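You operate a simulated robot arm through the tools that you are given. There is no shell and no other tool. Be economical: measure what you need, move in short steps, check, and stop when the job is done.

You run a simulated two-armed robot. Do the job below in one go: nothing can be reset, and whatever is moved stays where it is left.

Task
Turn the grey machine stitch dial to 4 mm. Put the teal cone on the form on the top of the long table. Press the white machine fast button two times. Pick up the red cone with one hand, pass it to the other hand and put it on the top of the corner table. Take the black cone and leave it in the green bag. Put the green link on the top of the deep white table away on the top of the bench. Take the red line card from the top of the deep white table and leave it on the blue plate. Fetch the yellow line card labelled "59" from the top of the table with the wood edge and set it on the top of the corner table. The order is free. Set down upright: teal cone, red cone.

Only the result counts: the job must be done as asked and must still hold three seconds after the hand-in. Knocking over, shifting, dropping, spilling or breaking anything else fails it.

Robot
Two 7-joint arms with fingered hands on one trunk, on a base that drives. Base frame: it is fixed to the floor where the robot stands at the start and does not move with it; the origin is under the middle of the robot, x ahead of it, y to its left, z up; the surface under the hand at the start is at about z = 78. Lengths are in cm, angles in rad, forces in N, time in s.
The left shoulder is at the start at [6, 13.8, 84.7], the right one opposite. With the tool pointing down near the work surface each hand reaches from about 40 to 92 cm from the robot's upright axis, wherever it stands, measured 20 degrees to its own side. Places, roughly: black cone (6x6x13 cm) [-250, -180, 90]; blue plate [-300, -150, 75]; form [-425, 500, 100]; green bag [-600, -225, 75]; green link [-275, -175, 75]; grey machine stitch dial [70, 0, 100]; red cone (6x6x10 cm) [-250, -190, 90]; red line card [-325, -150, 75]; teal cone (6x6x13 cm) [-140, -20, 90]; top of the bench [-160, 280, 90]; top of the corner table [70, -190, 80]; white machine fast button [-200, -180, 110]; yellow line card [-400, -225, 75]. Payload 4 kg a hand.
The tool frame of a hand sits at the grasp point between the pads (the TCP): z along the fingers, y along the line on which they close. The tips reach 3.6 cm beyond it. The gripper opens to 12 cm. The gripper's body begins 4.2 cm behind the TCP. The gripper is a hand of 5 fingers: y runs from the thumb to the fingers, the wrist lies at [-1.5, -10.9, -20] in the tool frame, and closing takes about 1.5 s.
Orientation is that of the tool frame in the base frame, as [roll, pitch, yaw] about the fixed x, y, z axes, in that order (R = Rz(yaw) Ry(pitch) Rx(roll)). With the fingers straight down and the wrist toward the robot, the tool's x, y and z point along [0, 1, 0], [1, 0, 0] and [0, 0, -1] of the base frame.

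Tools
- The arms move only by the tool move_arm. It takes "left_commands", "right_commands" or both (then of equal length, played together; a hand with none holds still); each is a list of rows, each a list of 2 entries, a list of its own where there are three numbers: the shift along the tool's x, y, z in units of 250 mm (1.0 is 250 mm), then the turn, a rotation vector about the tool's x, y, z in units of 120 degrees (1.0 is 120 degrees). In form: [[[x, y, z], [rx, ry, rz]], ...]. A call has 1 to 8 rows; each row is the pose to reach, as a shift and turn from the pose commanded when the call began, along the tool's axes at that moment. "left_fingers" and "right_fingers" are, for a hand that has rows, the finger opening in cm, from 0 to 12, set as the call begins (left out, the last holds). A call with a number of a shift or a turn outside -1 to 1 is refused whole. A row lasts 0.2 s, in which the tool goes at most 5 cm and 0.15 rad; a call with a longer step from one row to the next is refused whole, and so is a gripper value outside its range. Where a pose cannot be reached the arm comes as near as it can. A force on the tool above 40 N (or 10 N above the force at the start of the call, whichever is more), or a blocked arm, ends the call early, and 0.2 s more pass. Each finger travels about 15.3 cm/s and halts on what it meets, pressing with about 22 N; the grip force reading is that of the motor and also rises with nothing between the fingers. The clock runs only during rows and for 0.2 s after the last one: add rows that repeat a pose to give the fingers time. It gives the time, the measured TCP pose, the force on the tool (base axes), the opening and the grip force at its end, in the units of the frame above (readings bear some noise), with the torque about the TCP (base axes, N m) and any sound that the robot's microphone picked up, and new pictures: "show" is both (left out), scene, wrist or none (wrist: the cameras of the hands that moved).
- Cameras (640 x 400 px; columns grow to the right, rows downward): "scene" is now at [5.91, -0.61, 149.38]; the picture's right is [-0.06, -1.00, 0.00], its down [-0.55, 0.03, -0.83] and it looks along [0.83, -0.05, -0.55] (base axes); focal length 280 px, centre (320, 200). "left" rides on the left gripper at [-6.9, -7.9, -13.1] in its tool frame; the picture's right is [-0.78, -0.29, 0.55], its down [0.55, -0.73, 0.40] and it looks along [0.29, 0.61, 0.74] (tool axes); focal length 222 px, centre (320, 200). "right" rides on the right gripper at [6.9, -7.9, -13.1] in its tool frame; the picture's right is [-0.78, 0.29, -0.55], its down [-0.55, -0.73, 0.40] and it looks along [-0.29, 0.61, 0.74] (tool axes); focal length 222 px, centre (320, 200).
- move_column(by): slides the trunk up (or, below 0, down) by that many cm; the arms and the scene camera ride with it, the base frame stays. It gives what a move gives, with no picture.
- steer(legs): drives the robot by 1 to 6 legs, each [ahead, left, turn to the left] in cm, cm and rad, along the robot's own axes; the way and the turn of a leg run together, so that a leg with both is an arc; at most 150 cm and 3.142 rad a leg. The arms and the cameras ride along, it lands a little off, and it stops where it bumps. It gives what a move gives, and a new picture of the scene camera.
- hand_shape(shape, hand): the hand has 5 fingers and takes this shape, open, in about a second: jaw (thumb against the fingers, like two jaws); tri (thumb and two fingers); tip (a fingertip pinch); poke (one finger out to press); point (the index stretched); flat (the hand flat); cup (the hand cupped); fist (a fist). The gripper value then closes the fingers along that shape, each until it touches; the sizes above hold for jaw. It gives what a move gives, with no picture.
- turn_head(pan, tilt): turns the head with the scene camera to pan (to the left, within 1.501 rad either way) and tilt (down, from -0.506 to 1.204), counted from straight ahead of the robot. It gives what a move gives, and a new picture of the scene camera.
- measure_at(camera, pixels): for up to 12 pixels [column, row] of the newest picture of that camera ("zoom" is the newest enlarged one), the place [x, y, z] in the base frame of the surface seen there, good to about 0.2 cm. It takes no simulated time.
- close_up(camera, box): a new picture of the part [left, top, right, bottom] of that camera's present view, enlarged. It takes no simulated time.
- finish_job(): hands the job in; it is judged then, once.

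Keep the steps short. Do not move on a guess: measure, check each grasp and each placing, and mend mistakes. In all there are 145 turns and 260 pictures (those below and enlarged ones count). Leave the grippers open and the arms clear of the work at the hand-in unless told otherwise, and finish with a single line.

The tools are called after ">>>" as a command line: name --argument value ..., lists and objects as JSON in quotes. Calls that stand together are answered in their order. move_arm: Moves the arms, as the interface text tells. Its arguments: {"type":"object","properties":{"left_commands":{"type":"array","items":{"type":"array"}},"left_fingers":{"type":"number"},"right_commands":{"type":"array","items":{"type":"array"}},"right_fingers":{"type":"number"},"show":{"type":"string","enum":["both","scene","wrist","none"]}},"required":[]} The other tools are called the same way: move_column (by) slides the trunk up or down; hand_shape (shape, hand) gives the hand a shape; steer (legs) drives the base; turn_head (pan, tilt) turns the head that bears the scene camera; measure_at (camera, pixels) gives the place of the surface under pixels of a picture; close_up (camera, box) takes an enlarged picture of a part of a camera's view; finish_job () hands the job in.

At the start:

```text
t: 0.0
left_tool_pos: [58.58, 18.4, 113.11]
left_ee_rot: [3.14, 0.002, 1.571]
left_wrist_force: [-0.2, 0.5, 0.0]
left_moment: [0.03, -0.03, 0.0]
left_grip_width: 11.97
left_gripper_force: 0.0
left_shape: jaw
right_tool_pos: [61.01, -28.98, 114.19]
right_ee_rot: [-3.141, -0.001, 1.572]
right_wrist_force: [0.1, 0.1, 0.8]
right_moment: [-0.01, -0.01, -0.01]
right_grip_width: 11.97
right_gripper_force: 0.1
right_shape: jaw
trunk travel left (down, up): [-42.5, 16.5]
robot x, y, heading: [0.12, 0.05, 0.0]
head pan, tilt: [-0.063, 0.588]
```

scene: 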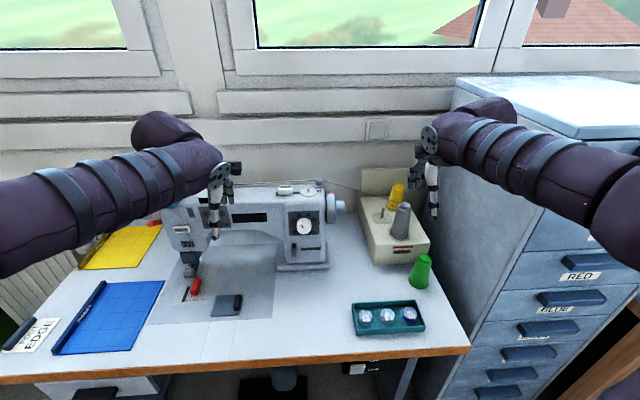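
right: 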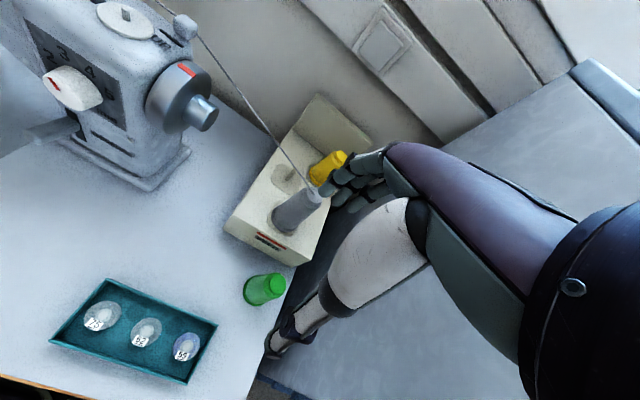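
left: 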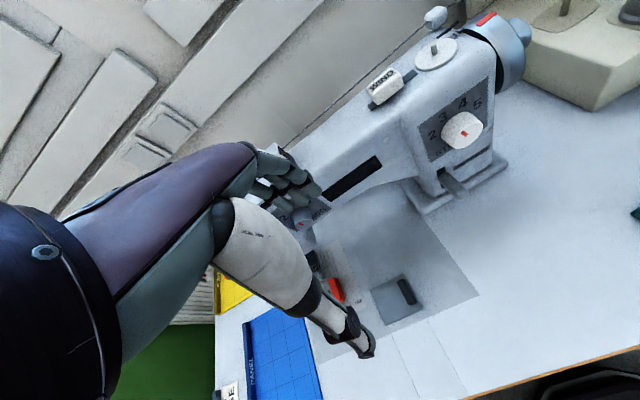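

I see the grey machine ahead with a dial near (303,226). I'll zoom in on it.

>>> close_up --camera "scene" --box '[260, 170, 360, 270]'

>>> close_up --camera "left" --box '[400, 60, 540, 200]'

>>> measure_at --camera "scene" --pixels '[[304, 227], [292, 215], [317, 215], [317, 240], [292, 240], [285, 190], [420, 270], [338, 205], [300, 330]]'

```text
4.00 times, centred on (310, 220) of scene
```

zoom: 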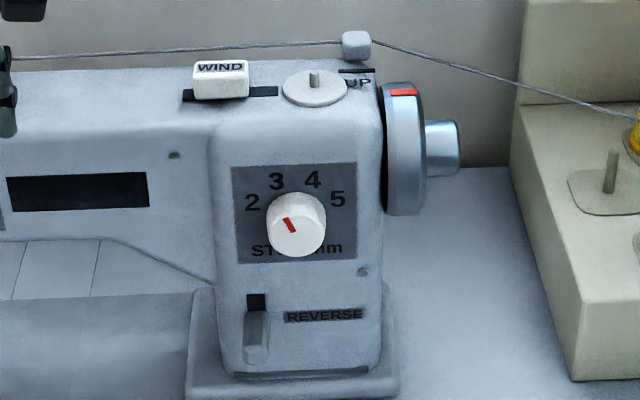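

```text
2.86 times, centred on (470, 130) of left
```

zoom: 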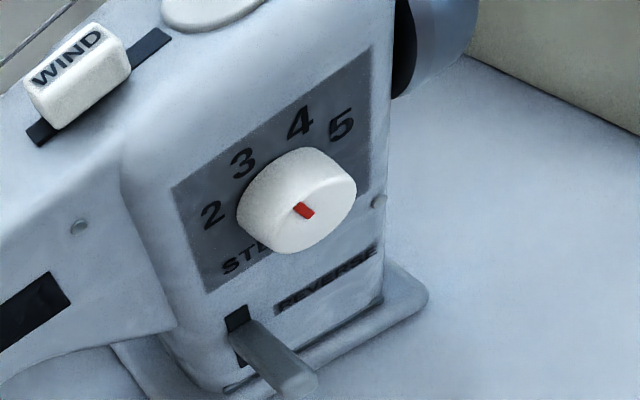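

```text
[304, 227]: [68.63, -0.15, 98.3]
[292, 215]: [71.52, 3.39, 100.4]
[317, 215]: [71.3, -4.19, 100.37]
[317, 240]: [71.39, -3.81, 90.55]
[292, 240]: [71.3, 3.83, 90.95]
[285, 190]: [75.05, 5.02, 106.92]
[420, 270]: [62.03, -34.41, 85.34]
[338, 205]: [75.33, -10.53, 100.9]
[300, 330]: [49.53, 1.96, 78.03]
```

Measure the digits, mark and knob rim to get angles.

>>> close_up --camera "scene" --box '[290, 205, 320, 240]'

```text
11.43 times, centred on (305, 222) of scene
```

zoom: 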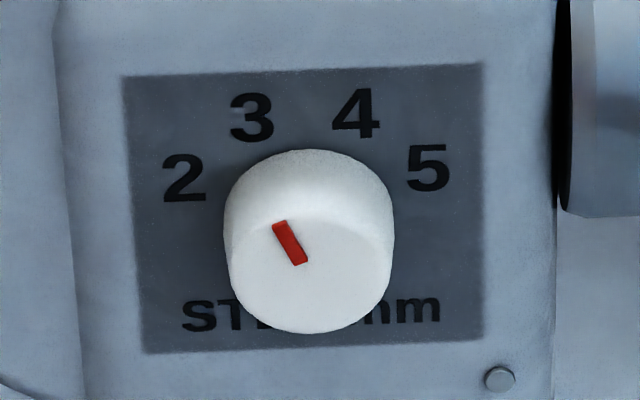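

>>> measure_at --camera "zoom" --pixels '[[183, 178], [252, 117], [356, 113], [428, 168], [280, 226], [299, 262], [310, 260], [235, 265], [385, 260], [308, 325], [308, 215], [308, 153]]'

```text
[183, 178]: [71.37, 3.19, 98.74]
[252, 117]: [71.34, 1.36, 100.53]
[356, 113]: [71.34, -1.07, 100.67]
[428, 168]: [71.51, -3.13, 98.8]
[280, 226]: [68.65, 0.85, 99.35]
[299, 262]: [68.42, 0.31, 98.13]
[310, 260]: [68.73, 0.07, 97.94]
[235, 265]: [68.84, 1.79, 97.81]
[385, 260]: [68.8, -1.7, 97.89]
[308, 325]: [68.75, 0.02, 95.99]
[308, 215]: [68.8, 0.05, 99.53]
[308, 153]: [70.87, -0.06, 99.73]
```

The dial is centred at about (y 0.0, z 97.8), its face at x 68.7 and the mark on 3 (24° left). It must turn 48° clockwise to 4. I'll bring the left hand to point ahead, in front of the dial.

>>> move_arm --left_commands '[[[-0.05, -0.05, 0], [-0.07, 0, 0]], [[-0.12, -0.1, 0], [-0.14, 0, 0]], [[-0.22, -0.15, 0], [-0.21, 0, 0]], [[-0.32, -0.2, 0], [-0.28, 0, 0]], [[-0.42, -0.25, 0], [-0.35, 0, 0]], [[-0.52, -0.3, 0], [-0.42, 0, 0]], [[-0.62, -0.35, 0], [-0.49, 0, 0]], [[-0.736, -0.42, 0], [-0.56, 0, 0]]]' --left_fingers 7 --show "scene"

>>> measure_at --camera "left" --pixels '[[500, 150]]'

```text
t: 1.8
left_tool_pos: [51.04, 2.67, 114.16]
left_ee_rot: [2.125, 0.003, 1.572]
left_wrist_force: [-0.2, -0.2, 0.6]
left_moment: [0.01, 0.01, 0.01]
left_grip_width: 7.0
left_gripper_force: 0.1
left_shape: jaw
left hand out of reach, approached as far as the arm can: row 6, 7, 8
right_tool_pos: [60.83, -28.84, 114.2]
right_ee_rot: [3.139, 0.0, 1.57]
right_wrist_force: [-1.3, -0.2, 0.7]
right_moment: [-0.02, -0.05, 0.03]
right_grip_width: 11.95
right_gripper_force: 0.0
right_shape: jaw
trunk travel left (down, up): [-42.5, 16.5]
robot x, y, heading: [0.09, -0.02, 0.001]
head pan, tilt: [-0.063, 0.588]
```

scene: 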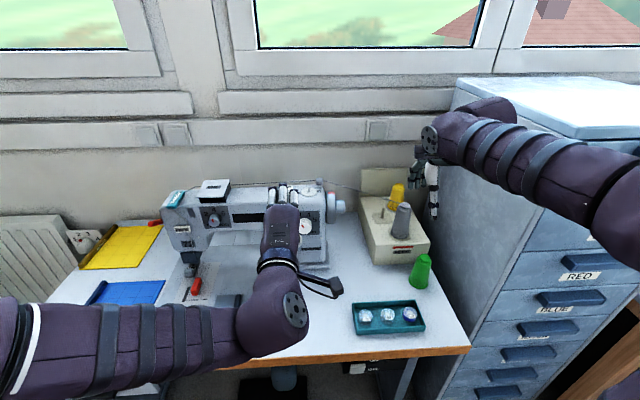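

```text
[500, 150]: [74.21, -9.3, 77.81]
```

Too near; I'll advance the hand and finish the pitch, then check.

>>> move_arm --left_commands '[[[0, 0.08, 0.14], [0, 0, 0]], [[0, 0.168, 0.272], [-0.07, 0, 0]], [[0, 0.168, 0.272], [-0.14, 0, 0]], [[0, 0.168, 0.272], [-0.19, 0, 0]]]' --show "none"

```text
t: 2.8
left_tool_pos: [59.33, 2.66, 114.09]
left_ee_rot: [1.978, 0.0, 1.574]
left_wrist_force: [0.0, 0.3, 0.1]
left_moment: [0.0, 0.01, -0.06]
left_grip_width: 7.02
left_gripper_force: 0.0
left_shape: jaw
left hand out of reach, approached as far as the arm can: row 3, 4
right_tool_pos: [60.81, -29.04, 114.06]
right_ee_rot: [-3.141, 0.001, 1.571]
right_wrist_force: [0.3, 0.2, 0.1]
right_moment: [-0.04, 0.01, 0.02]
right_grip_width: 11.97
right_gripper_force: 0.1
right_shape: jaw
trunk travel left (down, up): [-42.5, 16.5]
robot x, y, heading: [0.17, -0.3, 0.003]
head pan, tilt: [-0.063, 0.588]
```

The wrist bend limits when this close. I'll back the base 20 cm so the arm stretches ahead.

>>> steer --legs '[[-20, 0, 0]]'

>>> move_arm --left_commands '[[[0, 0.06, 0.13], [-0.05, 0, 0]], [[0, 0.1, 0.26], [-0.1, 0, 0]], [[0, 0.1, 0.36], [-0.15, 0, 0]], [[0, 0.1, 0.36], [-0.194, 0, 0]]]' --show "scene"

```text
t: 4.4
left_tool_pos: [39.15, 2.65, 114.1]
left_ee_rot: [1.979, 0.001, 1.572]
left_wrist_force: [-0.5, 0.1, 0.1]
left_moment: [-0.01, -0.01, -0.01]
left_grip_width: 7.03
left_gripper_force: 0.0
left_shape: jaw
right_tool_pos: [40.68, -29.07, 114.23]
right_ee_rot: [3.139, 0.001, 1.571]
right_wrist_force: [-0.7, 0.0, 0.2]
right_moment: [0.02, -0.01, 0.0]
right_grip_width: 11.98
right_gripper_force: 0.1
right_shape: jaw
trunk travel left (down, up): [-42.5, 16.5]
robot x, y, heading: [-20.29, -0.39, 0.005]
head pan, tilt: [-0.063, 0.588]
```

scene: 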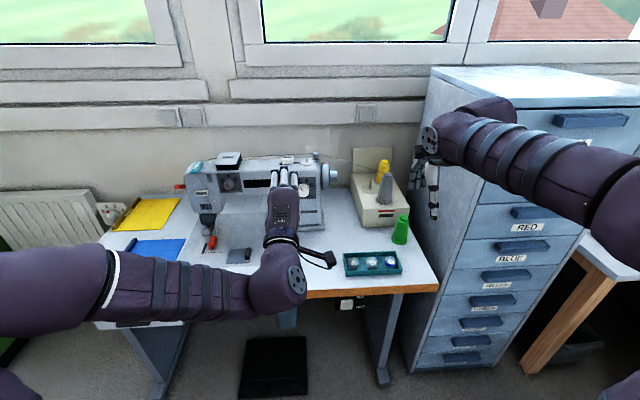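

```text
t: 5.4
left_tool_pos: [48.17, 0.07, 112.98]
left_ee_rot: [1.577, 0.006, 1.601]
left_wrist_force: [1.2, 0.0, -0.8]
left_moment: [0.0, -0.01, -0.03]
left_grip_width: 7.0
left_gripper_force: 0.1
left_shape: jaw
left hand out of reach, approached as far as the arm can: row 1, 2, 3, 4
right_tool_pos: [40.95, -28.9, 114.0]
right_ee_rot: [-3.139, -0.001, 1.571]
right_wrist_force: [0.6, 0.5, -0.4]
right_moment: [-0.02, 0.02, 0.0]
right_grip_width: 11.98
right_gripper_force: 0.1
right_shape: jaw
trunk travel left (down, up): [-42.5, 16.5]
robot x, y, heading: [-20.0, -0.08, -0.006]
head pan, tilt: [-0.063, 0.588]
```

scene: 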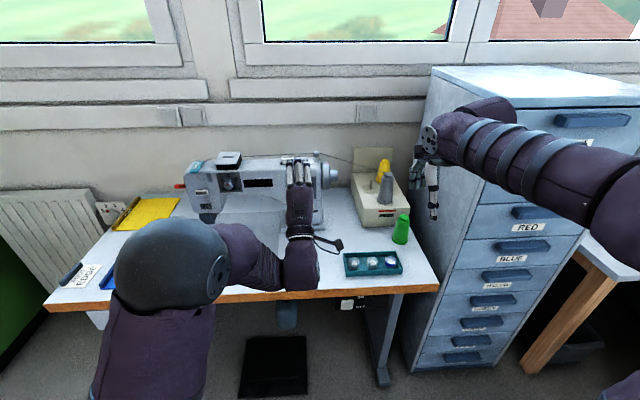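

Hand now points ahead at (48, 0, 113). Lower it to dial height and advance to x ≈ 60.

>>> move_arm --left_commands '[[[0, -0.19, 0], [0, -0.014, 0]], [[0, -0.38, 0], [0, -0.014, 0]], [[0, -0.5, 0], [0, -0.014, 0]], [[0, -0.607, 0.12], [0, -0.014, 0]], [[0, -0.607, 0.28], [0, -0.014, 0]], [[0, -0.607, 0.44], [0, -0.014, 0]]]'

```text
t: 6.8
left_tool_pos: [59.24, -3.62, 98.23]
left_ee_rot: [1.577, -0.001, 1.588]
left_wrist_force: [0.2, 0.0, -0.1]
left_moment: [-0.01, -0.02, -0.02]
left_grip_width: 6.99
left_gripper_force: 0.1
left_shape: jaw
left hand out of reach, approached as far as the arm can: row 1, 2, 3, 4, 5, 6
right_tool_pos: [40.92, -29.01, 114.11]
right_ee_rot: [-3.14, 0.001, 1.571]
right_wrist_force: [-1.4, -0.4, -0.2]
right_moment: [0.01, 0.01, -0.01]
right_grip_width: 12.0
right_gripper_force: 0.1
right_shape: jaw
trunk travel left (down, up): [-42.5, 16.5]
robot x, y, heading: [-20.13, 0.23, -0.001]
head pan, tilt: [-0.063, 0.588]
```

scene: 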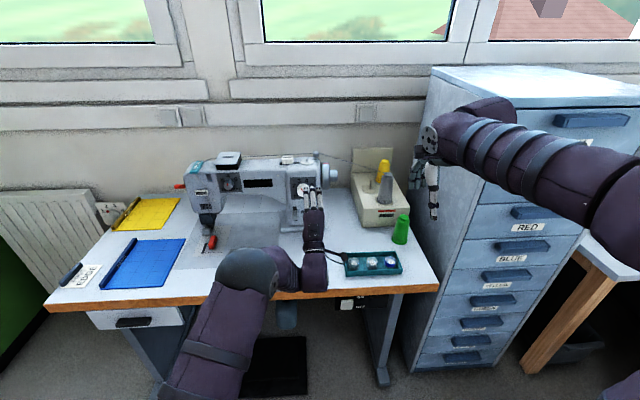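
left: 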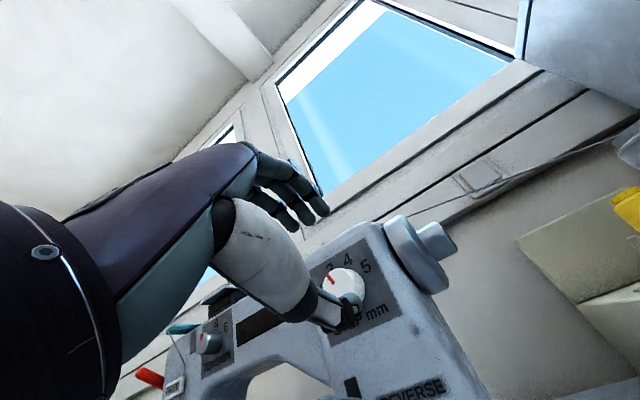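

The hand is 3.7 cm too far right. I'll shift left and see whether it reaches, and measure the cabinet front for driving room.

>>> move_arm --left_commands '[[[0.08, -0.01, 0], [0, 0, 0]], [[0.15, -0.02, 0], [0, 0, 0]]]' --show "none"

>>> measure_at --camera "scene" --pixels '[[412, 340], [435, 150], [540, 370], [590, 240], [640, 100], [410, 230], [385, 262], [520, 300]]'

```text
t: 7.4
left_tool_pos: [59.51, -3.68, 97.99]
left_ee_rot: [1.577, -0.001, 1.586]
left_wrist_force: [0.5, -0.5, 0.9]
left_moment: [-0.01, 0.0, -0.01]
left_grip_width: 6.99
left_gripper_force: 0.1
left_shape: jaw
left hand out of reach, approached as far as the arm can: row 1, 2
right_tool_pos: [40.95, -29.08, 114.25]
right_ee_rot: [-3.141, 0.0, 1.57]
right_wrist_force: [-1.1, -0.1, 0.3]
right_moment: [-0.01, -0.01, -0.01]
right_grip_width: 11.98
right_gripper_force: 0.0
right_shape: jaw
trunk travel left (down, up): [-42.5, 16.5]
robot x, y, heading: [-19.98, -0.06, -0.003]
head pan, tilt: [-0.063, 0.588]
```

```text
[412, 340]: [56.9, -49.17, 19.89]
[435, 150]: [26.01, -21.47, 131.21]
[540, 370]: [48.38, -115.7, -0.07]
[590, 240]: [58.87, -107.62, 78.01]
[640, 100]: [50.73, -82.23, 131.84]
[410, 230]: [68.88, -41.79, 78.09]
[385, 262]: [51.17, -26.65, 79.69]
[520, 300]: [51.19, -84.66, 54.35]
```

Blocked that way by joint limits. I'll test the final turn (+48° about tool z) in free air here to see the reach.

>>> move_arm --left_commands '[[[0.04, 0, 0], [0, 0, 0.07]], [[0.08, 0, 0], [0, 0, 0.14]], [[0.12, 0, 0], [0, 0, 0.21]], [[0.15, 0, 0], [0, 0, 0.28]], [[0.15, 0, 0], [0, 0, 0.35]], [[0.15, 0, 0], [0, 0, 0.4]]]' --show "none"

```text
t: 8.8
left_tool_pos: [59.64, -4.12, 94.7]
left_ee_rot: [1.516, -0.828, 1.629]
left_wrist_force: [-1.1, -0.1, 0.8]
left_moment: [-0.04, 0.02, -0.01]
left_grip_width: 6.99
left_gripper_force: 0.0
left_shape: jaw
left hand out of reach, approached as far as the arm can: row 1, 2, 3, 4, 5, 6
right_tool_pos: [40.97, -29.04, 113.94]
right_ee_rot: [3.14, -0.001, 1.571]
right_wrist_force: [0.3, -0.3, 0.3]
right_moment: [-0.05, 0.03, -0.01]
right_grip_width: 11.96
right_gripper_force: 0.0
right_shape: jaw
trunk travel left (down, up): [-42.5, 16.5]
robot x, y, heading: [-20.33, 0.34, 0.004]
head pan, tilt: [-0.063, 0.588]
```

Still limited; it seems the arm wants to work across the body. Drive the base 8 cm left and re-target.

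>>> steer --legs '[[0, 8, 0]]'

>>> move_arm --left_commands '[[[0, 0, 0], [0, 0, -0.07]], [[0, 0, 0], [0, 0, -0.14]], [[0, 0, 0], [0, 0, -0.21]], [[0, 0, 0], [0, 0, -0.28]], [[0, 0, 0], [0, 0, -0.35]], [[0, 0, 0], [0, 0, -0.4]]]' --show "none"

```text
t: 9.9
left_tool_pos: [59.78, 4.12, 94.66]
left_ee_rot: [1.515, -0.826, 1.634]
left_wrist_force: [0.0, 0.2, -0.2]
left_moment: [-0.03, 0.0, -0.01]
left_grip_width: 7.0
left_gripper_force: 0.1
left_shape: jaw
right_tool_pos: [40.95, -20.78, 114.1]
right_ee_rot: [3.141, 0.0, 1.572]
right_wrist_force: [-1.4, 0.9, -0.4]
right_moment: [-0.06, 0.0, -0.02]
right_grip_width: 11.98
right_gripper_force: 0.1
right_shape: jaw
trunk travel left (down, up): [-42.5, 16.5]
robot x, y, heading: [-20.05, 7.81, 0.002]
head pan, tilt: [-0.063, 0.588]
```

scene: 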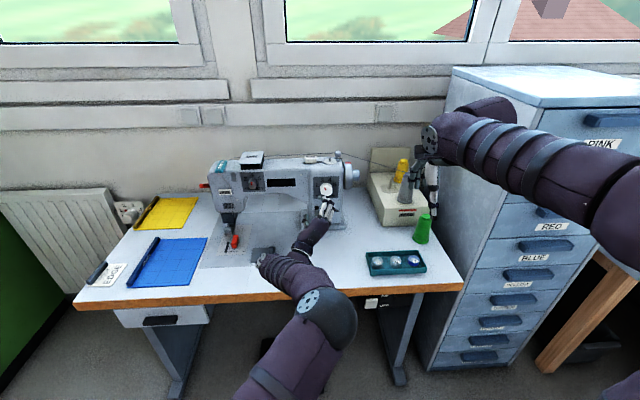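

```text
t: 11.3
left_tool_pos: [59.75, 4.14, 94.63]
left_ee_rot: [1.533, 0.012, 1.59]
left_wrist_force: [0.6, 0.5, 0.1]
left_moment: [-0.03, -0.01, -0.01]
left_grip_width: 7.0
left_gripper_force: 0.0
left_shape: jaw
right_tool_pos: [40.96, -20.94, 114.11]
right_ee_rot: [-3.141, 0.0, 1.573]
right_wrist_force: [-0.3, -0.3, 1.1]
right_moment: [0.01, 0.0, -0.01]
right_grip_width: 11.98
right_gripper_force: 0.0
right_shape: jaw
trunk travel left (down, up): [-42.5, 16.5]
robot x, y, heading: [-20.11, 8.22, 0.002]
head pan, tilt: [-0.063, 0.588]
```

Now aim at the dial axis in free air and re-test the whole turn.

>>> move_arm --left_commands '[[[-0.1, 0.07, 0], [0, 0, 0]], [[-0.164, 0.127, 0], [0.018, -0.009, 0]], [[-0.164, 0.127, 0], [0.018, -0.009, 0.07]], [[-0.164, 0.127, 0], [0.018, -0.009, 0.14]], [[-0.164, 0.127, 0], [0.018, -0.009, 0.21]], [[-0.164, 0.127, 0], [0.018, -0.009, 0.28]], [[-0.164, 0.127, 0], [0.018, -0.009, 0.35]], [[-0.164, 0.127, 0], [0.018, -0.009, 0.41]]]' --show "none"

```text
t: 13.1
left_tool_pos: [59.74, -0.51, 97.42]
left_ee_rot: [1.564, -0.848, 1.604]
left_wrist_force: [0.2, 0.5, 0.7]
left_moment: [0.0, -0.02, 0.0]
left_grip_width: 7.02
left_gripper_force: 0.1
left_shape: jaw
left hand out of reach, approached as far as the arm can: row 8
right_tool_pos: [40.95, -20.96, 114.18]
right_ee_rot: [3.141, -0.001, 1.573]
right_wrist_force: [-0.1, -1.0, 0.2]
right_moment: [0.0, -0.02, -0.02]
right_grip_width: 11.96
right_gripper_force: 0.0
right_shape: jaw
trunk travel left (down, up): [-42.5, 16.5]
robot x, y, heading: [-20.41, 8.06, 0.002]
head pan, tilt: [-0.063, 0.588]
```

Almost all in reach. Turn back to −9° start, so the grip runs from −9° to +39°.

>>> move_arm --left_commands '[[[0.026, -0.006, 0], [0, 0, -0.07]], [[0.026, -0.006, 0], [0, 0, -0.14]], [[0.026, -0.006, 0], [0, 0, -0.21]], [[0.026, -0.006, 0], [0, 0, -0.28]], [[0.026, -0.006, 0], [0, 0, -0.35]], [[0.026, -0.006, 0], [0, 0, -0.42]], [[0.026, -0.006, 0], [0, 0, -0.48]]]'

```text
t: 14.7
left_tool_pos: [59.69, 0.01, 97.87]
left_ee_rot: [1.574, 0.159, 1.593]
left_wrist_force: [0.1, 0.2, -0.4]
left_moment: [-0.04, 0.03, -0.04]
left_grip_width: 6.99
left_gripper_force: 0.0
left_shape: jaw
right_tool_pos: [41.05, -20.98, 114.17]
right_ee_rot: [-3.141, -0.001, 1.572]
right_wrist_force: [1.0, -0.5, -1.1]
right_moment: [-0.01, -0.01, 0.01]
right_grip_width: 11.97
right_gripper_force: 0.0
right_shape: jaw
trunk travel left (down, up): [-42.5, 16.5]
robot x, y, heading: [-19.97, 7.94, -0.005]
head pan, tilt: [-0.063, 0.588]
```

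scene: 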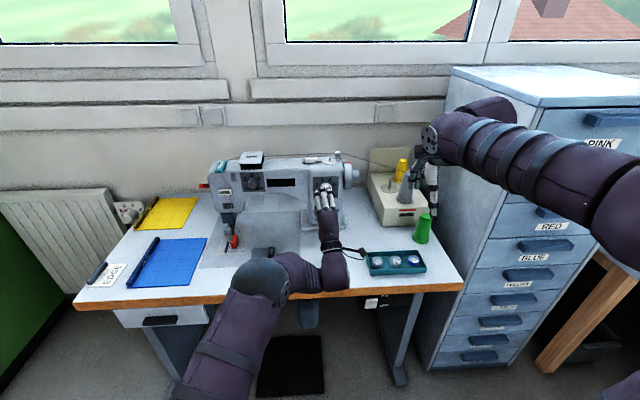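
left: 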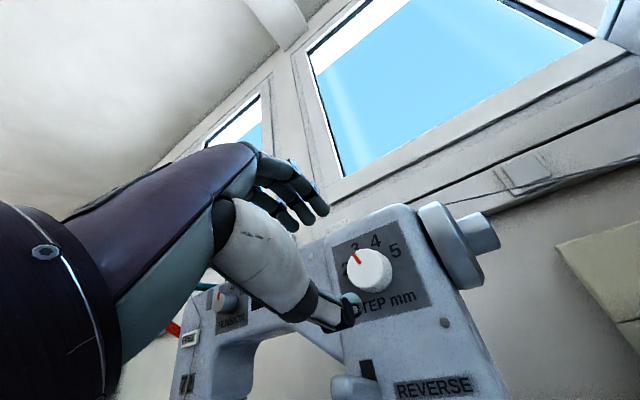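

Measure the reverse lever tip in the left picture before advancing.

>>> measure_at --camera "left" --pixels '[[345, 383], [352, 390], [370, 268], [365, 368], [350, 305], [300, 210]]'

```text
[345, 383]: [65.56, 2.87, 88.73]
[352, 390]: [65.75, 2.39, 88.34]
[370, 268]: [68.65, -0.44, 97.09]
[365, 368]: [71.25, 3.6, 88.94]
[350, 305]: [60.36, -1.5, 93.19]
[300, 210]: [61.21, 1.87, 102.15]
```

>>> measure_at --camera "left" --pixels '[[330, 325], [312, 318], [300, 318], [285, 312], [265, 300], [240, 280]]'

>>> move_arm --left_commands '[[[0, 0, 0.14], [0, 0, 0]], [[0, 0, 0.28], [0, 0, 0]]]' --show "wrist"

```text
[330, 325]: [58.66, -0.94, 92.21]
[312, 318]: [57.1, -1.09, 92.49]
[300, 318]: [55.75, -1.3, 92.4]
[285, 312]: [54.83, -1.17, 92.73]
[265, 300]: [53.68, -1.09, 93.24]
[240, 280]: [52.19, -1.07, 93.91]
```

```text
t: 15.3
left_tool_pos: [66.79, 0.15, 97.67]
left_ee_rot: [1.576, 0.157, 1.588]
left_wrist_force: [0.0, 0.0, 0.2]
left_moment: [-0.01, 0.0, -0.02]
left_grip_width: 7.0
left_gripper_force: 0.0
left_shape: jaw
right_tool_pos: [40.99, -20.92, 114.13]
right_ee_rot: [3.14, 0.001, 1.573]
right_wrist_force: [-0.1, 0.3, 0.4]
right_moment: [0.0, -0.01, 0.01]
right_grip_width: 11.99
right_gripper_force: 0.1
right_shape: jaw
trunk travel left (down, up): [-42.5, 16.5]
robot x, y, heading: [-20.39, 7.97, 0.002]
head pan, tilt: [-0.063, 0.588]
```

left: 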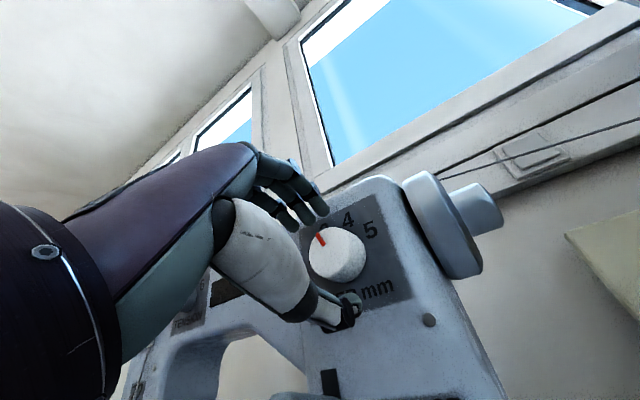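

The pads straddle the knob; close on it.

>>> move_arm --left_commands '[[[0, 0, 0], [0, 0, 0]], [[0, 0, 0], [0, 0, 0]], [[0, 0, 0], [0, 0, 0]], [[0, 0, 0], [0, 0, 0]], [[0, 0, 0], [0, 0, 0]], [[0, 0, 0], [0, 0, 0]]]' --left_fingers 2 --show "wrist"

```text
t: 16.7
left_tool_pos: [66.7, 0.23, 97.64]
left_ee_rot: [1.577, 0.155, 1.591]
left_wrist_force: [-1.7, -2.2, -6.0]
left_moment: [-0.03, 0.21, -0.05]
left_grip_width: 3.29
left_gripper_force: 22.1
left_shape: jaw
right_tool_pos: [40.94, -20.97, 114.04]
right_ee_rot: [3.141, 0.0, 1.573]
right_wrist_force: [0.3, 0.9, 0.8]
right_moment: [0.01, 0.02, 0.01]
right_grip_width: 11.98
right_gripper_force: 0.1
right_shape: jaw
trunk travel left (down, up): [-42.5, 16.5]
robot x, y, heading: [-19.84, 8.16, 0.003]
head pan, tilt: [-0.063, 0.588]
```

left: 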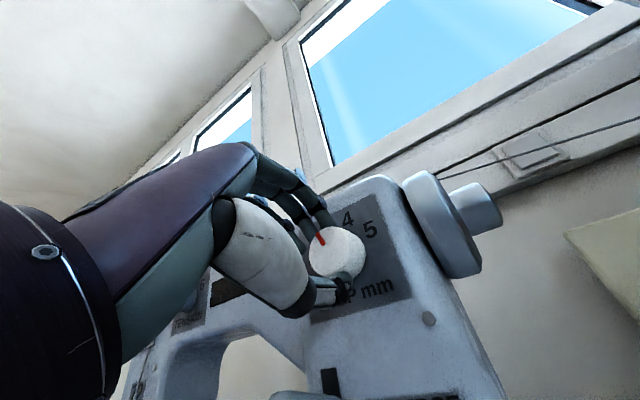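

Gripped at 3.3 cm. Turn 48° clockwise.

>>> move_arm --left_commands '[[[0, 0, 0], [0, 0, 0.06]], [[0, 0, 0], [0, 0, 0.12]], [[0, 0, 0], [0, 0, 0.18]], [[0, 0, 0], [0, 0, 0.24]], [[0, 0, 0], [0, 0, 0.3]], [[0, 0, 0], [0, 0, 0.36]], [[0, 0, 0], [0, 0, 0.4]], [[0, 0, 0], [0, 0, 0.4]]]'

```text
t: 18.5
left_tool_pos: [66.74, 0.11, 97.77]
left_ee_rot: [1.577, -0.681, 1.586]
left_wrist_force: [-0.2, 0.6, -5.5]
left_moment: [0.03, 0.08, -0.01]
left_grip_width: 3.3
left_gripper_force: 21.5
left_shape: jaw
right_tool_pos: [40.92, -21.0, 114.05]
right_ee_rot: [-3.141, 0.001, 1.573]
right_wrist_force: [-0.1, -0.4, 0.8]
right_moment: [-0.03, 0.0, 0.01]
right_grip_width: 11.97
right_gripper_force: 0.0
right_shape: jaw
trunk travel left (down, up): [-42.5, 16.5]
robot x, y, heading: [-20.01, 8.03, 0.0]
head pan, tilt: [-0.063, 0.588]
```

scene: 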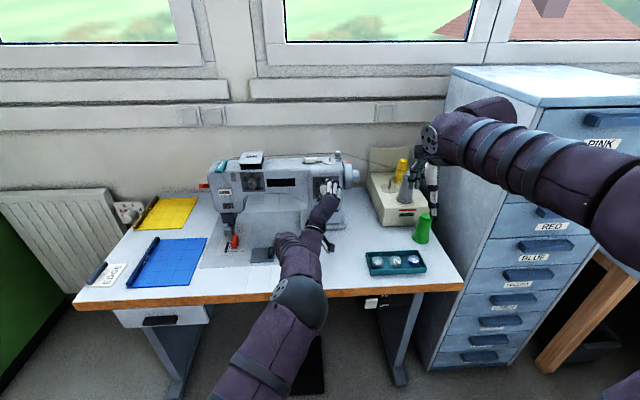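
left: 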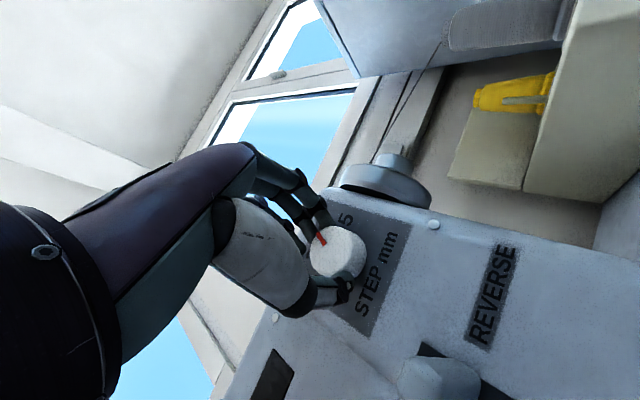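

Turned with the hand. Open, retreat straight back, and check the dial.

>>> move_arm --left_commands '[[[0, 0, 0], [0, 0, 0]], [[0, 0, 0], [0, 0, 0]], [[0, 0, 0], [0, 0, 0]], [[0, 0, 0], [0, 0, 0]], [[0, 0, -0.15], [0, 0, 0]], [[0, 0, -0.34], [0, 0, 0]], [[0.1, 0, -0.52], [0, 0, 0]], [[0.25, 0, -0.65], [0, 0, 0]]]' --left_fingers 7 --show "none"

>>> close_up --camera "scene" --box '[305, 165, 355, 215]'

```text
refused: row 7 steps farther than a row can; nothing moved
```

```text
8.00 times, centred on (330, 190) of scene
```

zoom: 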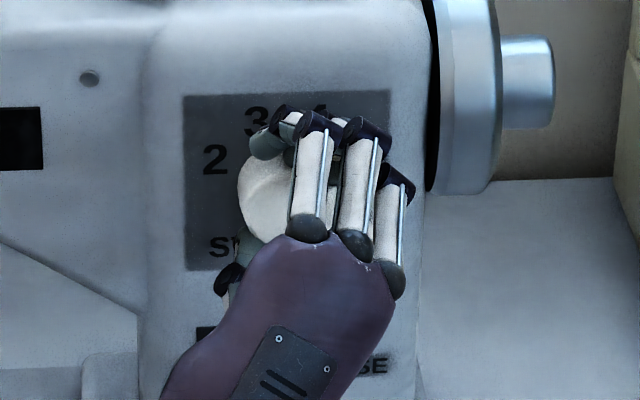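

>>> move_arm --left_commands '[[[0, 0, 0], [0, 0, 0]], [[0, 0, 0], [0, 0, 0]], [[0, 0, 0], [0, 0, 0]], [[0, 0, 0], [0, 0, 0]], [[0, 0, -0.15], [0, 0, 0]], [[0, 0, -0.34], [0, 0, 0]], [[0.05, 0, -0.5], [0, 0, 0]], [[0.15, 0, -0.63], [0, 0, 0]]]' --left_fingers 7 --show "none"

>>> close_up --camera "scene" --box '[305, 165, 355, 215]'

```text
t: 20.3
left_tool_pos: [50.58, 1.94, 99.67]
left_ee_rot: [1.57, -0.68, 1.597]
left_wrist_force: [0.3, 0.4, -0.1]
left_moment: [0.01, 0.03, -0.02]
left_grip_width: 6.95
left_gripper_force: 0.1
left_shape: jaw
left hand out of reach, approached as far as the arm can: row 8
right_tool_pos: [40.93, -21.04, 114.21]
right_ee_rot: [3.139, 0.001, 1.571]
right_wrist_force: [1.2, 0.1, -0.5]
right_moment: [0.03, 0.01, 0.01]
right_grip_width: 11.98
right_gripper_force: 0.1
right_shape: jaw
trunk travel left (down, up): [-42.5, 16.5]
robot x, y, heading: [-20.05, 8.03, 0.001]
head pan, tilt: [-0.063, 0.588]
```

```text
8.00 times, centred on (330, 190) of scene
```

zoom: 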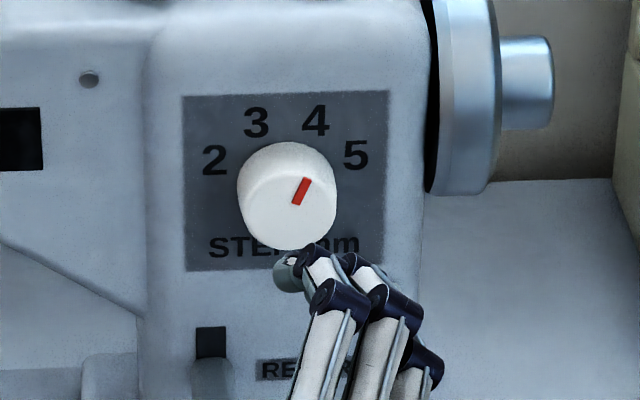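

>>> measure_at --camera "zoom" --pixels '[[296, 203], [305, 181], [287, 200], [315, 121], [256, 123]]'

```text
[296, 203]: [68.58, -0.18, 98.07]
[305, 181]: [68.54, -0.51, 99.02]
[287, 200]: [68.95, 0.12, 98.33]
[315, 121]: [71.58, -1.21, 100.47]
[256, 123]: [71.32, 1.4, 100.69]
```

The dial reads 4 (mark at ~23°, digit at 24°). Now drive back 35 cm and look around.

>>> steer --legs '[[-35, 0, 0]]'

>>> turn_head --pan 1.5 --tilt 0.3

>>> turn_head --pan -1.5 --tilt 0.3

```text
t: 22.5
left_tool_pos: [15.84, 1.68, 99.64]
left_ee_rot: [1.567, -0.68, 1.598]
left_wrist_force: [-0.3, 0.0, 0.1]
left_moment: [0.02, 0.04, -0.02]
left_grip_width: 6.96
left_gripper_force: 0.0
left_shape: jaw
right_tool_pos: [5.93, -21.16, 114.23]
right_ee_rot: [3.139, 0.0, 1.567]
right_wrist_force: [0.1, -0.4, 0.6]
right_moment: [-0.04, 0.01, -0.02]
right_grip_width: 11.98
right_gripper_force: 0.0
right_shape: jaw
trunk travel left (down, up): [-42.5, 16.5]
robot x, y, heading: [-54.63, 8.03, -0.003]
head pan, tilt: [-0.063, 0.588]
```

scene: 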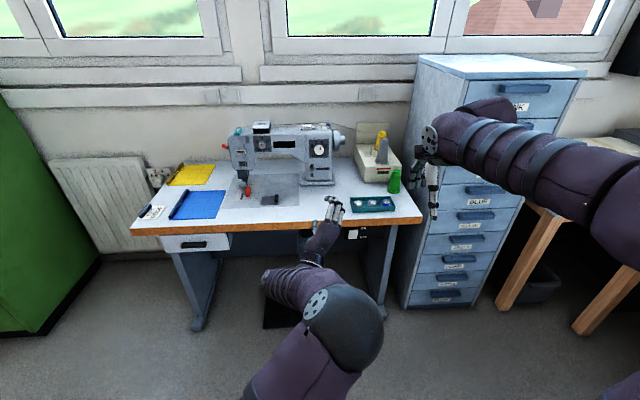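

```text
t: 24.2
left_tool_pos: [15.85, 1.78, 99.68]
left_ee_rot: [1.57, -0.68, 1.593]
left_wrist_force: [-0.7, -0.1, -0.1]
left_moment: [0.03, 0.01, -0.02]
left_grip_width: 6.97
left_gripper_force: 0.1
left_shape: jaw
right_tool_pos: [5.95, -21.14, 114.25]
right_ee_rot: [-3.141, 0.0, 1.57]
right_wrist_force: [-0.1, 0.4, -0.6]
right_moment: [0.01, 0.0, 0.0]
right_grip_width: 11.99
right_gripper_force: 0.0
right_shape: jaw
trunk travel left (down, up): [-42.5, 16.5]
robot x, y, heading: [-55.2, 8.07, -0.004]
head pan, tilt: [1.499, 0.3]
```

scene: 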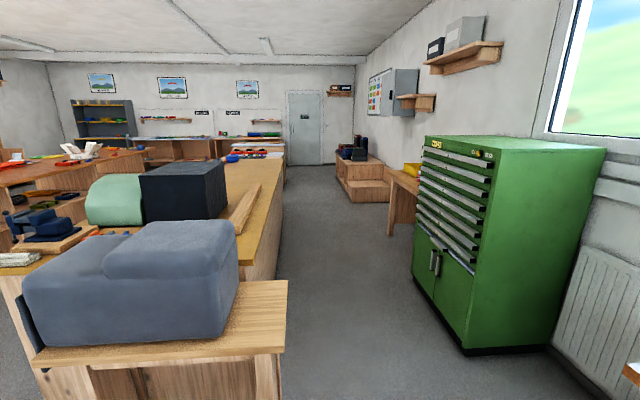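

```text
t: 26.8
left_tool_pos: [15.83, 1.68, 99.55]
left_ee_rot: [1.568, -0.678, 1.596]
left_wrist_force: [-0.3, -0.8, -0.3]
left_moment: [-0.01, 0.03, 0.0]
left_grip_width: 6.99
left_gripper_force: 0.2
left_shape: jaw
right_tool_pos: [6.01, -21.16, 114.14]
right_ee_rot: [3.142, 0.001, 1.57]
right_wrist_force: [-0.1, 0.6, -0.6]
right_moment: [-0.03, 0.02, 0.0]
right_grip_width: 11.96
right_gripper_force: 0.0
right_shape: jaw
trunk travel left (down, up): [-42.5, 16.5]
robot x, y, heading: [-54.85, 7.42, -0.005]
head pan, tilt: [-1.499, 0.3]
```

scene: 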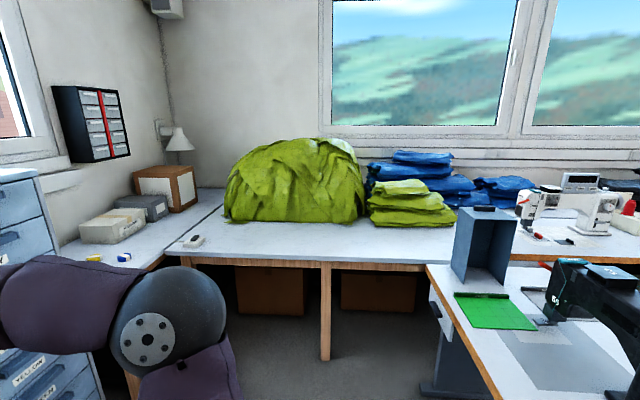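

Map the right side with measurements.

>>> measure_at --camera "scene" --pixels '[[428, 266], [260, 255], [170, 255], [180, 244], [95, 257], [225, 215], [365, 220], [390, 260], [525, 262], [550, 225], [497, 230], [480, 380]]'

>>> turn_head --pan -1.5 --tilt 0.9

```text
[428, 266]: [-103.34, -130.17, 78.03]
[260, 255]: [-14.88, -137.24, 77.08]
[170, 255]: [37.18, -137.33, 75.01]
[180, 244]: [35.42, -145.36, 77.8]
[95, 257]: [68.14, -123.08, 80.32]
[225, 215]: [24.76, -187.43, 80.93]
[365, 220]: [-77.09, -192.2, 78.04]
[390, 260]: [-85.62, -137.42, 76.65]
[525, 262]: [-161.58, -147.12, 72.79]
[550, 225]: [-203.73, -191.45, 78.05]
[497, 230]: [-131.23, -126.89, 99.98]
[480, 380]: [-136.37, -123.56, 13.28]
```

```text
t: 27.8
left_tool_pos: [15.87, 1.69, 99.61]
left_ee_rot: [1.57, -0.678, 1.595]
left_wrist_force: [-0.1, -0.1, 0.1]
left_moment: [-0.02, -0.01, 0.02]
left_grip_width: 6.98
left_gripper_force: 0.0
left_shape: jaw
right_tool_pos: [5.98, -21.06, 114.22]
right_ee_rot: [-3.141, 0.0, 1.568]
right_wrist_force: [0.7, -0.5, 1.2]
right_moment: [0.02, 0.0, 0.01]
right_grip_width: 11.99
right_gripper_force: 0.2
right_shape: jaw
trunk travel left (down, up): [-42.5, 16.5]
robot x, y, heading: [-54.99, 8.29, -0.001]
head pan, tilt: [-1.499, 0.901]
```

scene: 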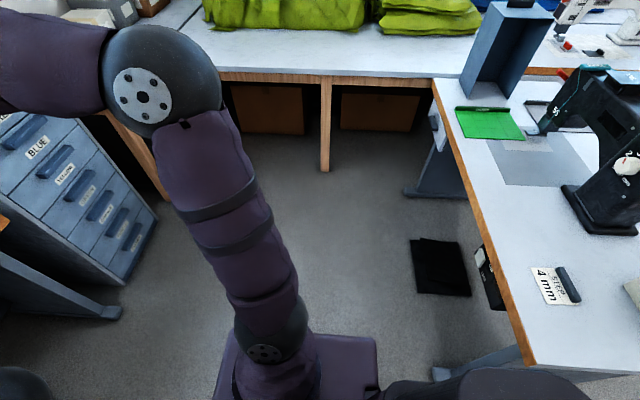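

I need the arms tucked for driving. Bring the left hand back to pointing down, raised.

>>> move_arm --left_commands '[[[0.1, 0, -0.02], [0.06, -0.021, -0.021]], [[0.2, 0, -0.04], [0.12, -0.042, -0.042]], [[0.3, 0, -0.06], [0.18, -0.064, -0.064]], [[0.4, 0, -0.08], [0.24, -0.085, -0.085]], [[0.5, 0, -0.12], [0.3, -0.106, -0.106]], [[0.6, 0, -0.16], [0.36, -0.127, -0.127]], [[0.7, -0.02, -0.2], [0.42, -0.148, -0.148]], [[0.8, -0.03, -0.24], [0.48, -0.17, -0.17]]]' --show "none"

>>> move_arm --left_commands '[[[0, 0, 0], [0.06, -0.021, -0.021]], [[0, 0, 0], [0.12, -0.042, -0.042]], [[0, 0, 0], [0.18, -0.064, -0.064]], [[0, 0, 0], [0.238, -0.084, -0.084]]]' --left_fingers 12 --show "none"

>>> turn_head --pan 1.5 --tilt 0.6

```text
t: 29.6
left_tool_pos: [9.51, 17.74, 111.71]
left_ee_rot: [2.654, -0.21, 1.463]
left_wrist_force: [0.8, -0.4, -0.3]
left_moment: [-0.03, 0.0, -0.03]
left_grip_width: 7.01
left_gripper_force: 0.1
left_shape: jaw
left hand out of reach, approached as far as the arm can: row 1, 2, 3, 4
right_tool_pos: [5.95, -20.97, 114.14]
right_ee_rot: [3.141, 0.001, 1.569]
right_wrist_force: [-0.2, 0.4, -0.3]
right_moment: [-0.03, 0.02, 0.0]
right_grip_width: 11.98
right_gripper_force: 0.1
right_shape: jaw
trunk travel left (down, up): [-42.5, 16.5]
robot x, y, heading: [-54.63, 7.98, -0.004]
head pan, tilt: [-1.499, 0.901]
```

```text
t: 30.6
left_tool_pos: [9.53, 17.73, 111.56]
left_ee_rot: [-3.139, 0.002, 1.593]
left_wrist_force: [-0.5, 0.2, -0.1]
left_moment: [0.0, 0.0, 0.02]
left_grip_width: 11.97
left_gripper_force: 0.0
left_shape: jaw
right_tool_pos: [6.06, -21.12, 114.12]
right_ee_rot: [3.142, -0.001, 1.57]
right_wrist_force: [0.6, 0.0, 0.4]
right_moment: [0.01, -0.01, -0.03]
right_grip_width: 11.98
right_gripper_force: 0.0
right_shape: jaw
trunk travel left (down, up): [-42.5, 16.5]
robot x, y, heading: [-54.81, 8.25, -0.004]
head pan, tilt: [-1.499, 0.901]
```

```text
t: 33.2
left_tool_pos: [9.44, 17.53, 111.55]
left_ee_rot: [3.139, 0.001, 1.594]
left_wrist_force: [-0.4, -0.3, 0.3]
left_moment: [0.0, 0.03, 0.0]
left_grip_width: 12.01
left_gripper_force: 0.0
left_shape: jaw
right_tool_pos: [5.99, -21.14, 114.17]
right_ee_rot: [3.142, 0.0, 1.569]
right_wrist_force: [0.0, -1.0, 0.1]
right_moment: [-0.01, -0.02, -0.04]
right_grip_width: 11.98
right_gripper_force: 0.1
right_shape: jaw
trunk travel left (down, up): [-42.5, 16.5]
robot x, y, heading: [-54.82, 8.18, -0.008]
head pan, tilt: [1.499, 0.6]
```

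scene: 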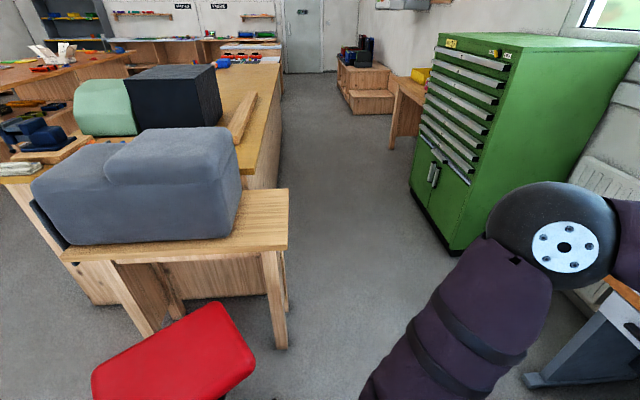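

>>> measure_at --camera "scene" --pixels '[[290, 250], [60, 255], [220, 310], [95, 390], [280, 345], [180, 130], [195, 70], [275, 70], [275, 180], [417, 190], [450, 250], [395, 140]]'

>>> turn_head --pan 1.5 --tilt 1.1

```text
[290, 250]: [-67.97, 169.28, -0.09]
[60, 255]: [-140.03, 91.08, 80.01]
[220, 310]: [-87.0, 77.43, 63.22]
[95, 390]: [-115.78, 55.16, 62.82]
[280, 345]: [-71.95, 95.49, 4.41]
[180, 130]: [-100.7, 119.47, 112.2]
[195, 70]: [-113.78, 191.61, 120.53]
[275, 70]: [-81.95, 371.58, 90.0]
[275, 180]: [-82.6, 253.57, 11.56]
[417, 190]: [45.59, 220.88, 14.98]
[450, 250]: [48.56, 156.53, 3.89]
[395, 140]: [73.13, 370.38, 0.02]
```

```text
t: 34.1
left_tool_pos: [9.53, 17.72, 111.76]
left_ee_rot: [3.138, 0.001, 1.594]
left_wrist_force: [-0.6, 0.1, 0.2]
left_moment: [0.02, -0.02, 0.01]
left_grip_width: 11.96
left_gripper_force: 0.1
left_shape: jaw
right_tool_pos: [5.89, -21.17, 114.11]
right_ee_rot: [-3.14, -0.001, 1.57]
right_wrist_force: [-0.5, -1.0, 0.2]
right_moment: [-0.03, -0.01, 0.02]
right_grip_width: 11.97
right_gripper_force: 0.1
right_shape: jaw
trunk travel left (down, up): [-42.5, 16.5]
robot x, y, heading: [-54.95, 8.03, -0.003]
head pan, tilt: [1.499, 1.1]
```

scene: 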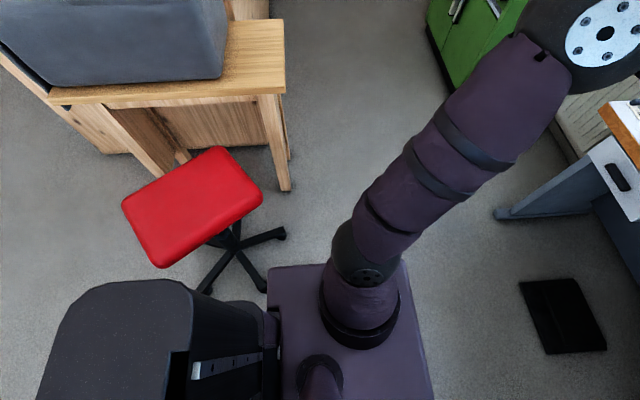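

>>> measure_at --camera "scene" --pixels '[[160, 266], [262, 195], [268, 287], [205, 290], [128, 205], [282, 235], [60, 320], [165, 285], [275, 330], [430, 395]]'

>>> turn_head --pan -1.5 --tilt 1.2

```text
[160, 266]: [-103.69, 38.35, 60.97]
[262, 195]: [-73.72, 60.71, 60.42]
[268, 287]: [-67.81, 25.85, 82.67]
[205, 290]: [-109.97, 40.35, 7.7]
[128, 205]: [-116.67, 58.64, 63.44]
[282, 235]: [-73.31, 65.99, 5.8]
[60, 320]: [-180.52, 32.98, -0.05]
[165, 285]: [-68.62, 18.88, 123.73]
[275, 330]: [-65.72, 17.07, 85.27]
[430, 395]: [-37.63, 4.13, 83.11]
```

```text
t: 36.7
left_tool_pos: [9.53, 17.67, 111.57]
left_ee_rot: [3.138, 0.001, 1.593]
left_wrist_force: [0.4, 0.3, -1.1]
left_moment: [-0.03, 0.0, 0.01]
left_grip_width: 11.96
left_gripper_force: 0.0
left_shape: jaw
right_tool_pos: [6.04, -21.01, 114.12]
right_ee_rot: [3.141, 0.0, 1.569]
right_wrist_force: [-0.3, 0.0, 0.1]
right_moment: [0.0, -0.02, -0.01]
right_grip_width: 11.97
right_gripper_force: 0.1
right_shape: jaw
trunk travel left (down, up): [-42.5, 16.5]
robot x, y, heading: [-54.85, 7.82, -0.0]
head pan, tilt: [-1.499, 1.201]
```

scene: 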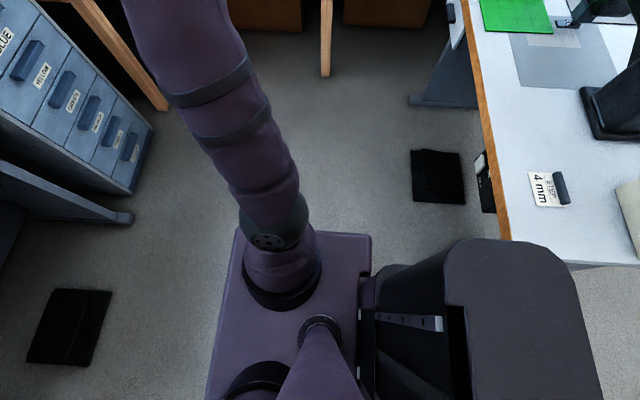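

>>> measure_at --camera "scene" --pixels '[[560, 270], [600, 395], [590, 340], [450, 250], [510, 235], [660, 265], [630, 262], [540, 200], [625, 200], [370, 240]]'

```text
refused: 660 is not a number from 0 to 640
```

>>> measure_at --camera "scene" --pixels '[[560, 270], [600, 395], [590, 340], [450, 250], [508, 232], [630, 262], [540, 200], [625, 200], [370, 240]]'

```text
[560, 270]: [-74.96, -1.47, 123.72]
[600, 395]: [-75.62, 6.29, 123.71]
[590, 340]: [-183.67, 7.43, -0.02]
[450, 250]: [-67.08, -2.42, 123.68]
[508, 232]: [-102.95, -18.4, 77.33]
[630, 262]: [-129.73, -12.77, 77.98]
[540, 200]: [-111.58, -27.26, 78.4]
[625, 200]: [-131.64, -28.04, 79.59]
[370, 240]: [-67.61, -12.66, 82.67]
```

Raise the trunk, go slightly ahead and turn right in place to face the black-machine table (arms high).

>>> move_column --by 16

>>> turn_head --pan 0 --tilt 0.6

>>> steer --legs '[[8, 0, 0], [0, 0, -1.571]]'

```text
t: 38.5
left_tool_pos: [9.42, 17.63, 127.49]
left_ee_rot: [3.139, 0.001, 1.593]
left_wrist_force: [-0.7, 0.3, -0.6]
left_moment: [0.0, -0.03, -0.01]
left_grip_width: 11.98
left_gripper_force: 0.0
left_shape: jaw
right_tool_pos: [5.92, -21.15, 130.25]
right_ee_rot: [-3.141, 0.002, 1.57]
right_wrist_force: [0.9, -0.1, 0.3]
right_moment: [0.03, 0.01, 0.04]
right_grip_width: 11.99
right_gripper_force: 0.2
right_shape: jaw
trunk travel left (down, up): [-58.5, 0.5]
robot x, y, heading: [-54.71, 7.79, -0.001]
head pan, tilt: [-1.499, 1.201]
```

```text
t: 40.1
left_tool_pos: [9.44, 17.67, 127.53]
left_ee_rot: [3.14, 0.001, 1.593]
left_wrist_force: [0.2, -0.5, -0.1]
left_moment: [0.0, -0.03, 0.01]
left_grip_width: 11.99
left_gripper_force: 0.1
left_shape: jaw
right_tool_pos: [5.91, -21.11, 130.13]
right_ee_rot: [-3.141, 0.001, 1.571]
right_wrist_force: [-0.1, 0.4, -0.3]
right_moment: [-0.05, 0.02, 0.03]
right_grip_width: 11.98
right_gripper_force: 0.0
right_shape: jaw
trunk travel left (down, up): [-58.5, 0.5]
robot x, y, heading: [-55.07, 8.13, -0.003]
head pan, tilt: [0.0, 0.6]
```

scene: 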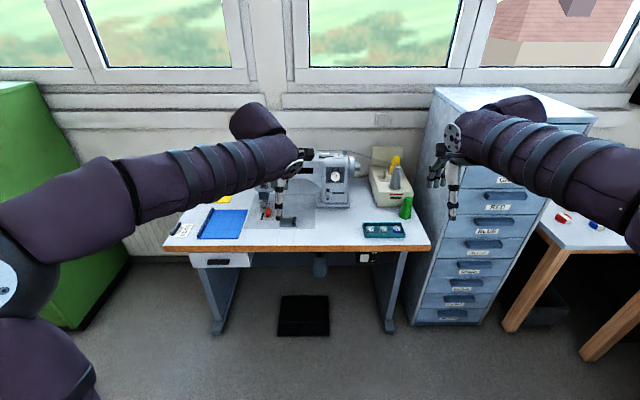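

```text
t: 45.0
left_tool_pos: [-36.84, -56.29, 127.62]
left_ee_rot: [3.139, -0.002, 0.029]
left_wrist_force: [0.0, -0.7, 0.4]
left_moment: [0.01, -0.02, 0.01]
left_grip_width: 11.95
left_gripper_force: 0.0
left_shape: jaw
right_tool_pos: [-75.68, -53.01, 130.12]
right_ee_rot: [3.141, -0.003, 0.004]
right_wrist_force: [-1.4, 0.1, -0.9]
right_moment: [0.03, 0.01, 0.03]
right_grip_width: 11.99
right_gripper_force: 0.1
right_shape: jaw
trunk travel left (down, up): [-58.5, 0.5]
robot x, y, heading: [-46.89, 7.66, -1.57]
head pan, tilt: [0.0, 0.6]
```

scene: 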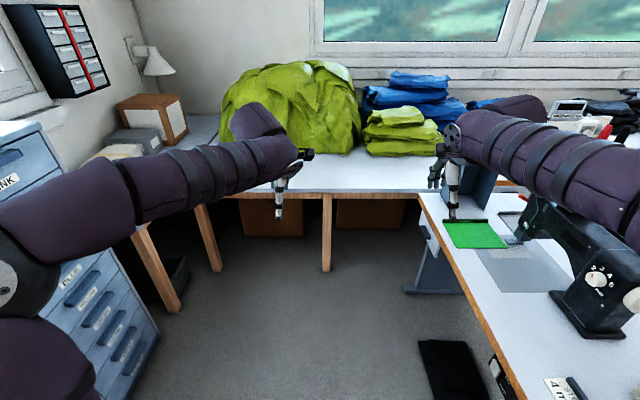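

Continue turning right to face -x.

>>> steer --legs '[[0, 0, -1.2]]'

```text
t: 48.4
left_tool_pos: [-102.9, -24.99, 127.61]
left_ee_rot: [3.14, 0.0, -1.164]
left_wrist_force: [-0.3, 0.6, 0.3]
left_moment: [0.01, -0.01, 0.02]
left_grip_width: 11.97
left_gripper_force: 0.1
left_shape: jaw
right_tool_pos: [-114.35, 12.23, 130.12]
right_ee_rot: [3.141, 0.0, -1.189]
right_wrist_force: [-0.2, -0.2, 0.4]
right_moment: [0.0, 0.02, 0.01]
right_grip_width: 12.0
right_gripper_force: 0.0
right_shape: jaw
trunk travel left (down, up): [-58.5, 0.5]
robot x, y, heading: [-46.75, 8.29, -2.762]
head pan, tilt: [0.0, 0.6]
```

scene: 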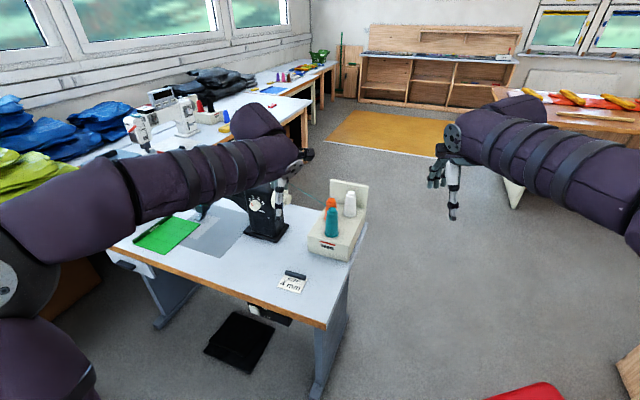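

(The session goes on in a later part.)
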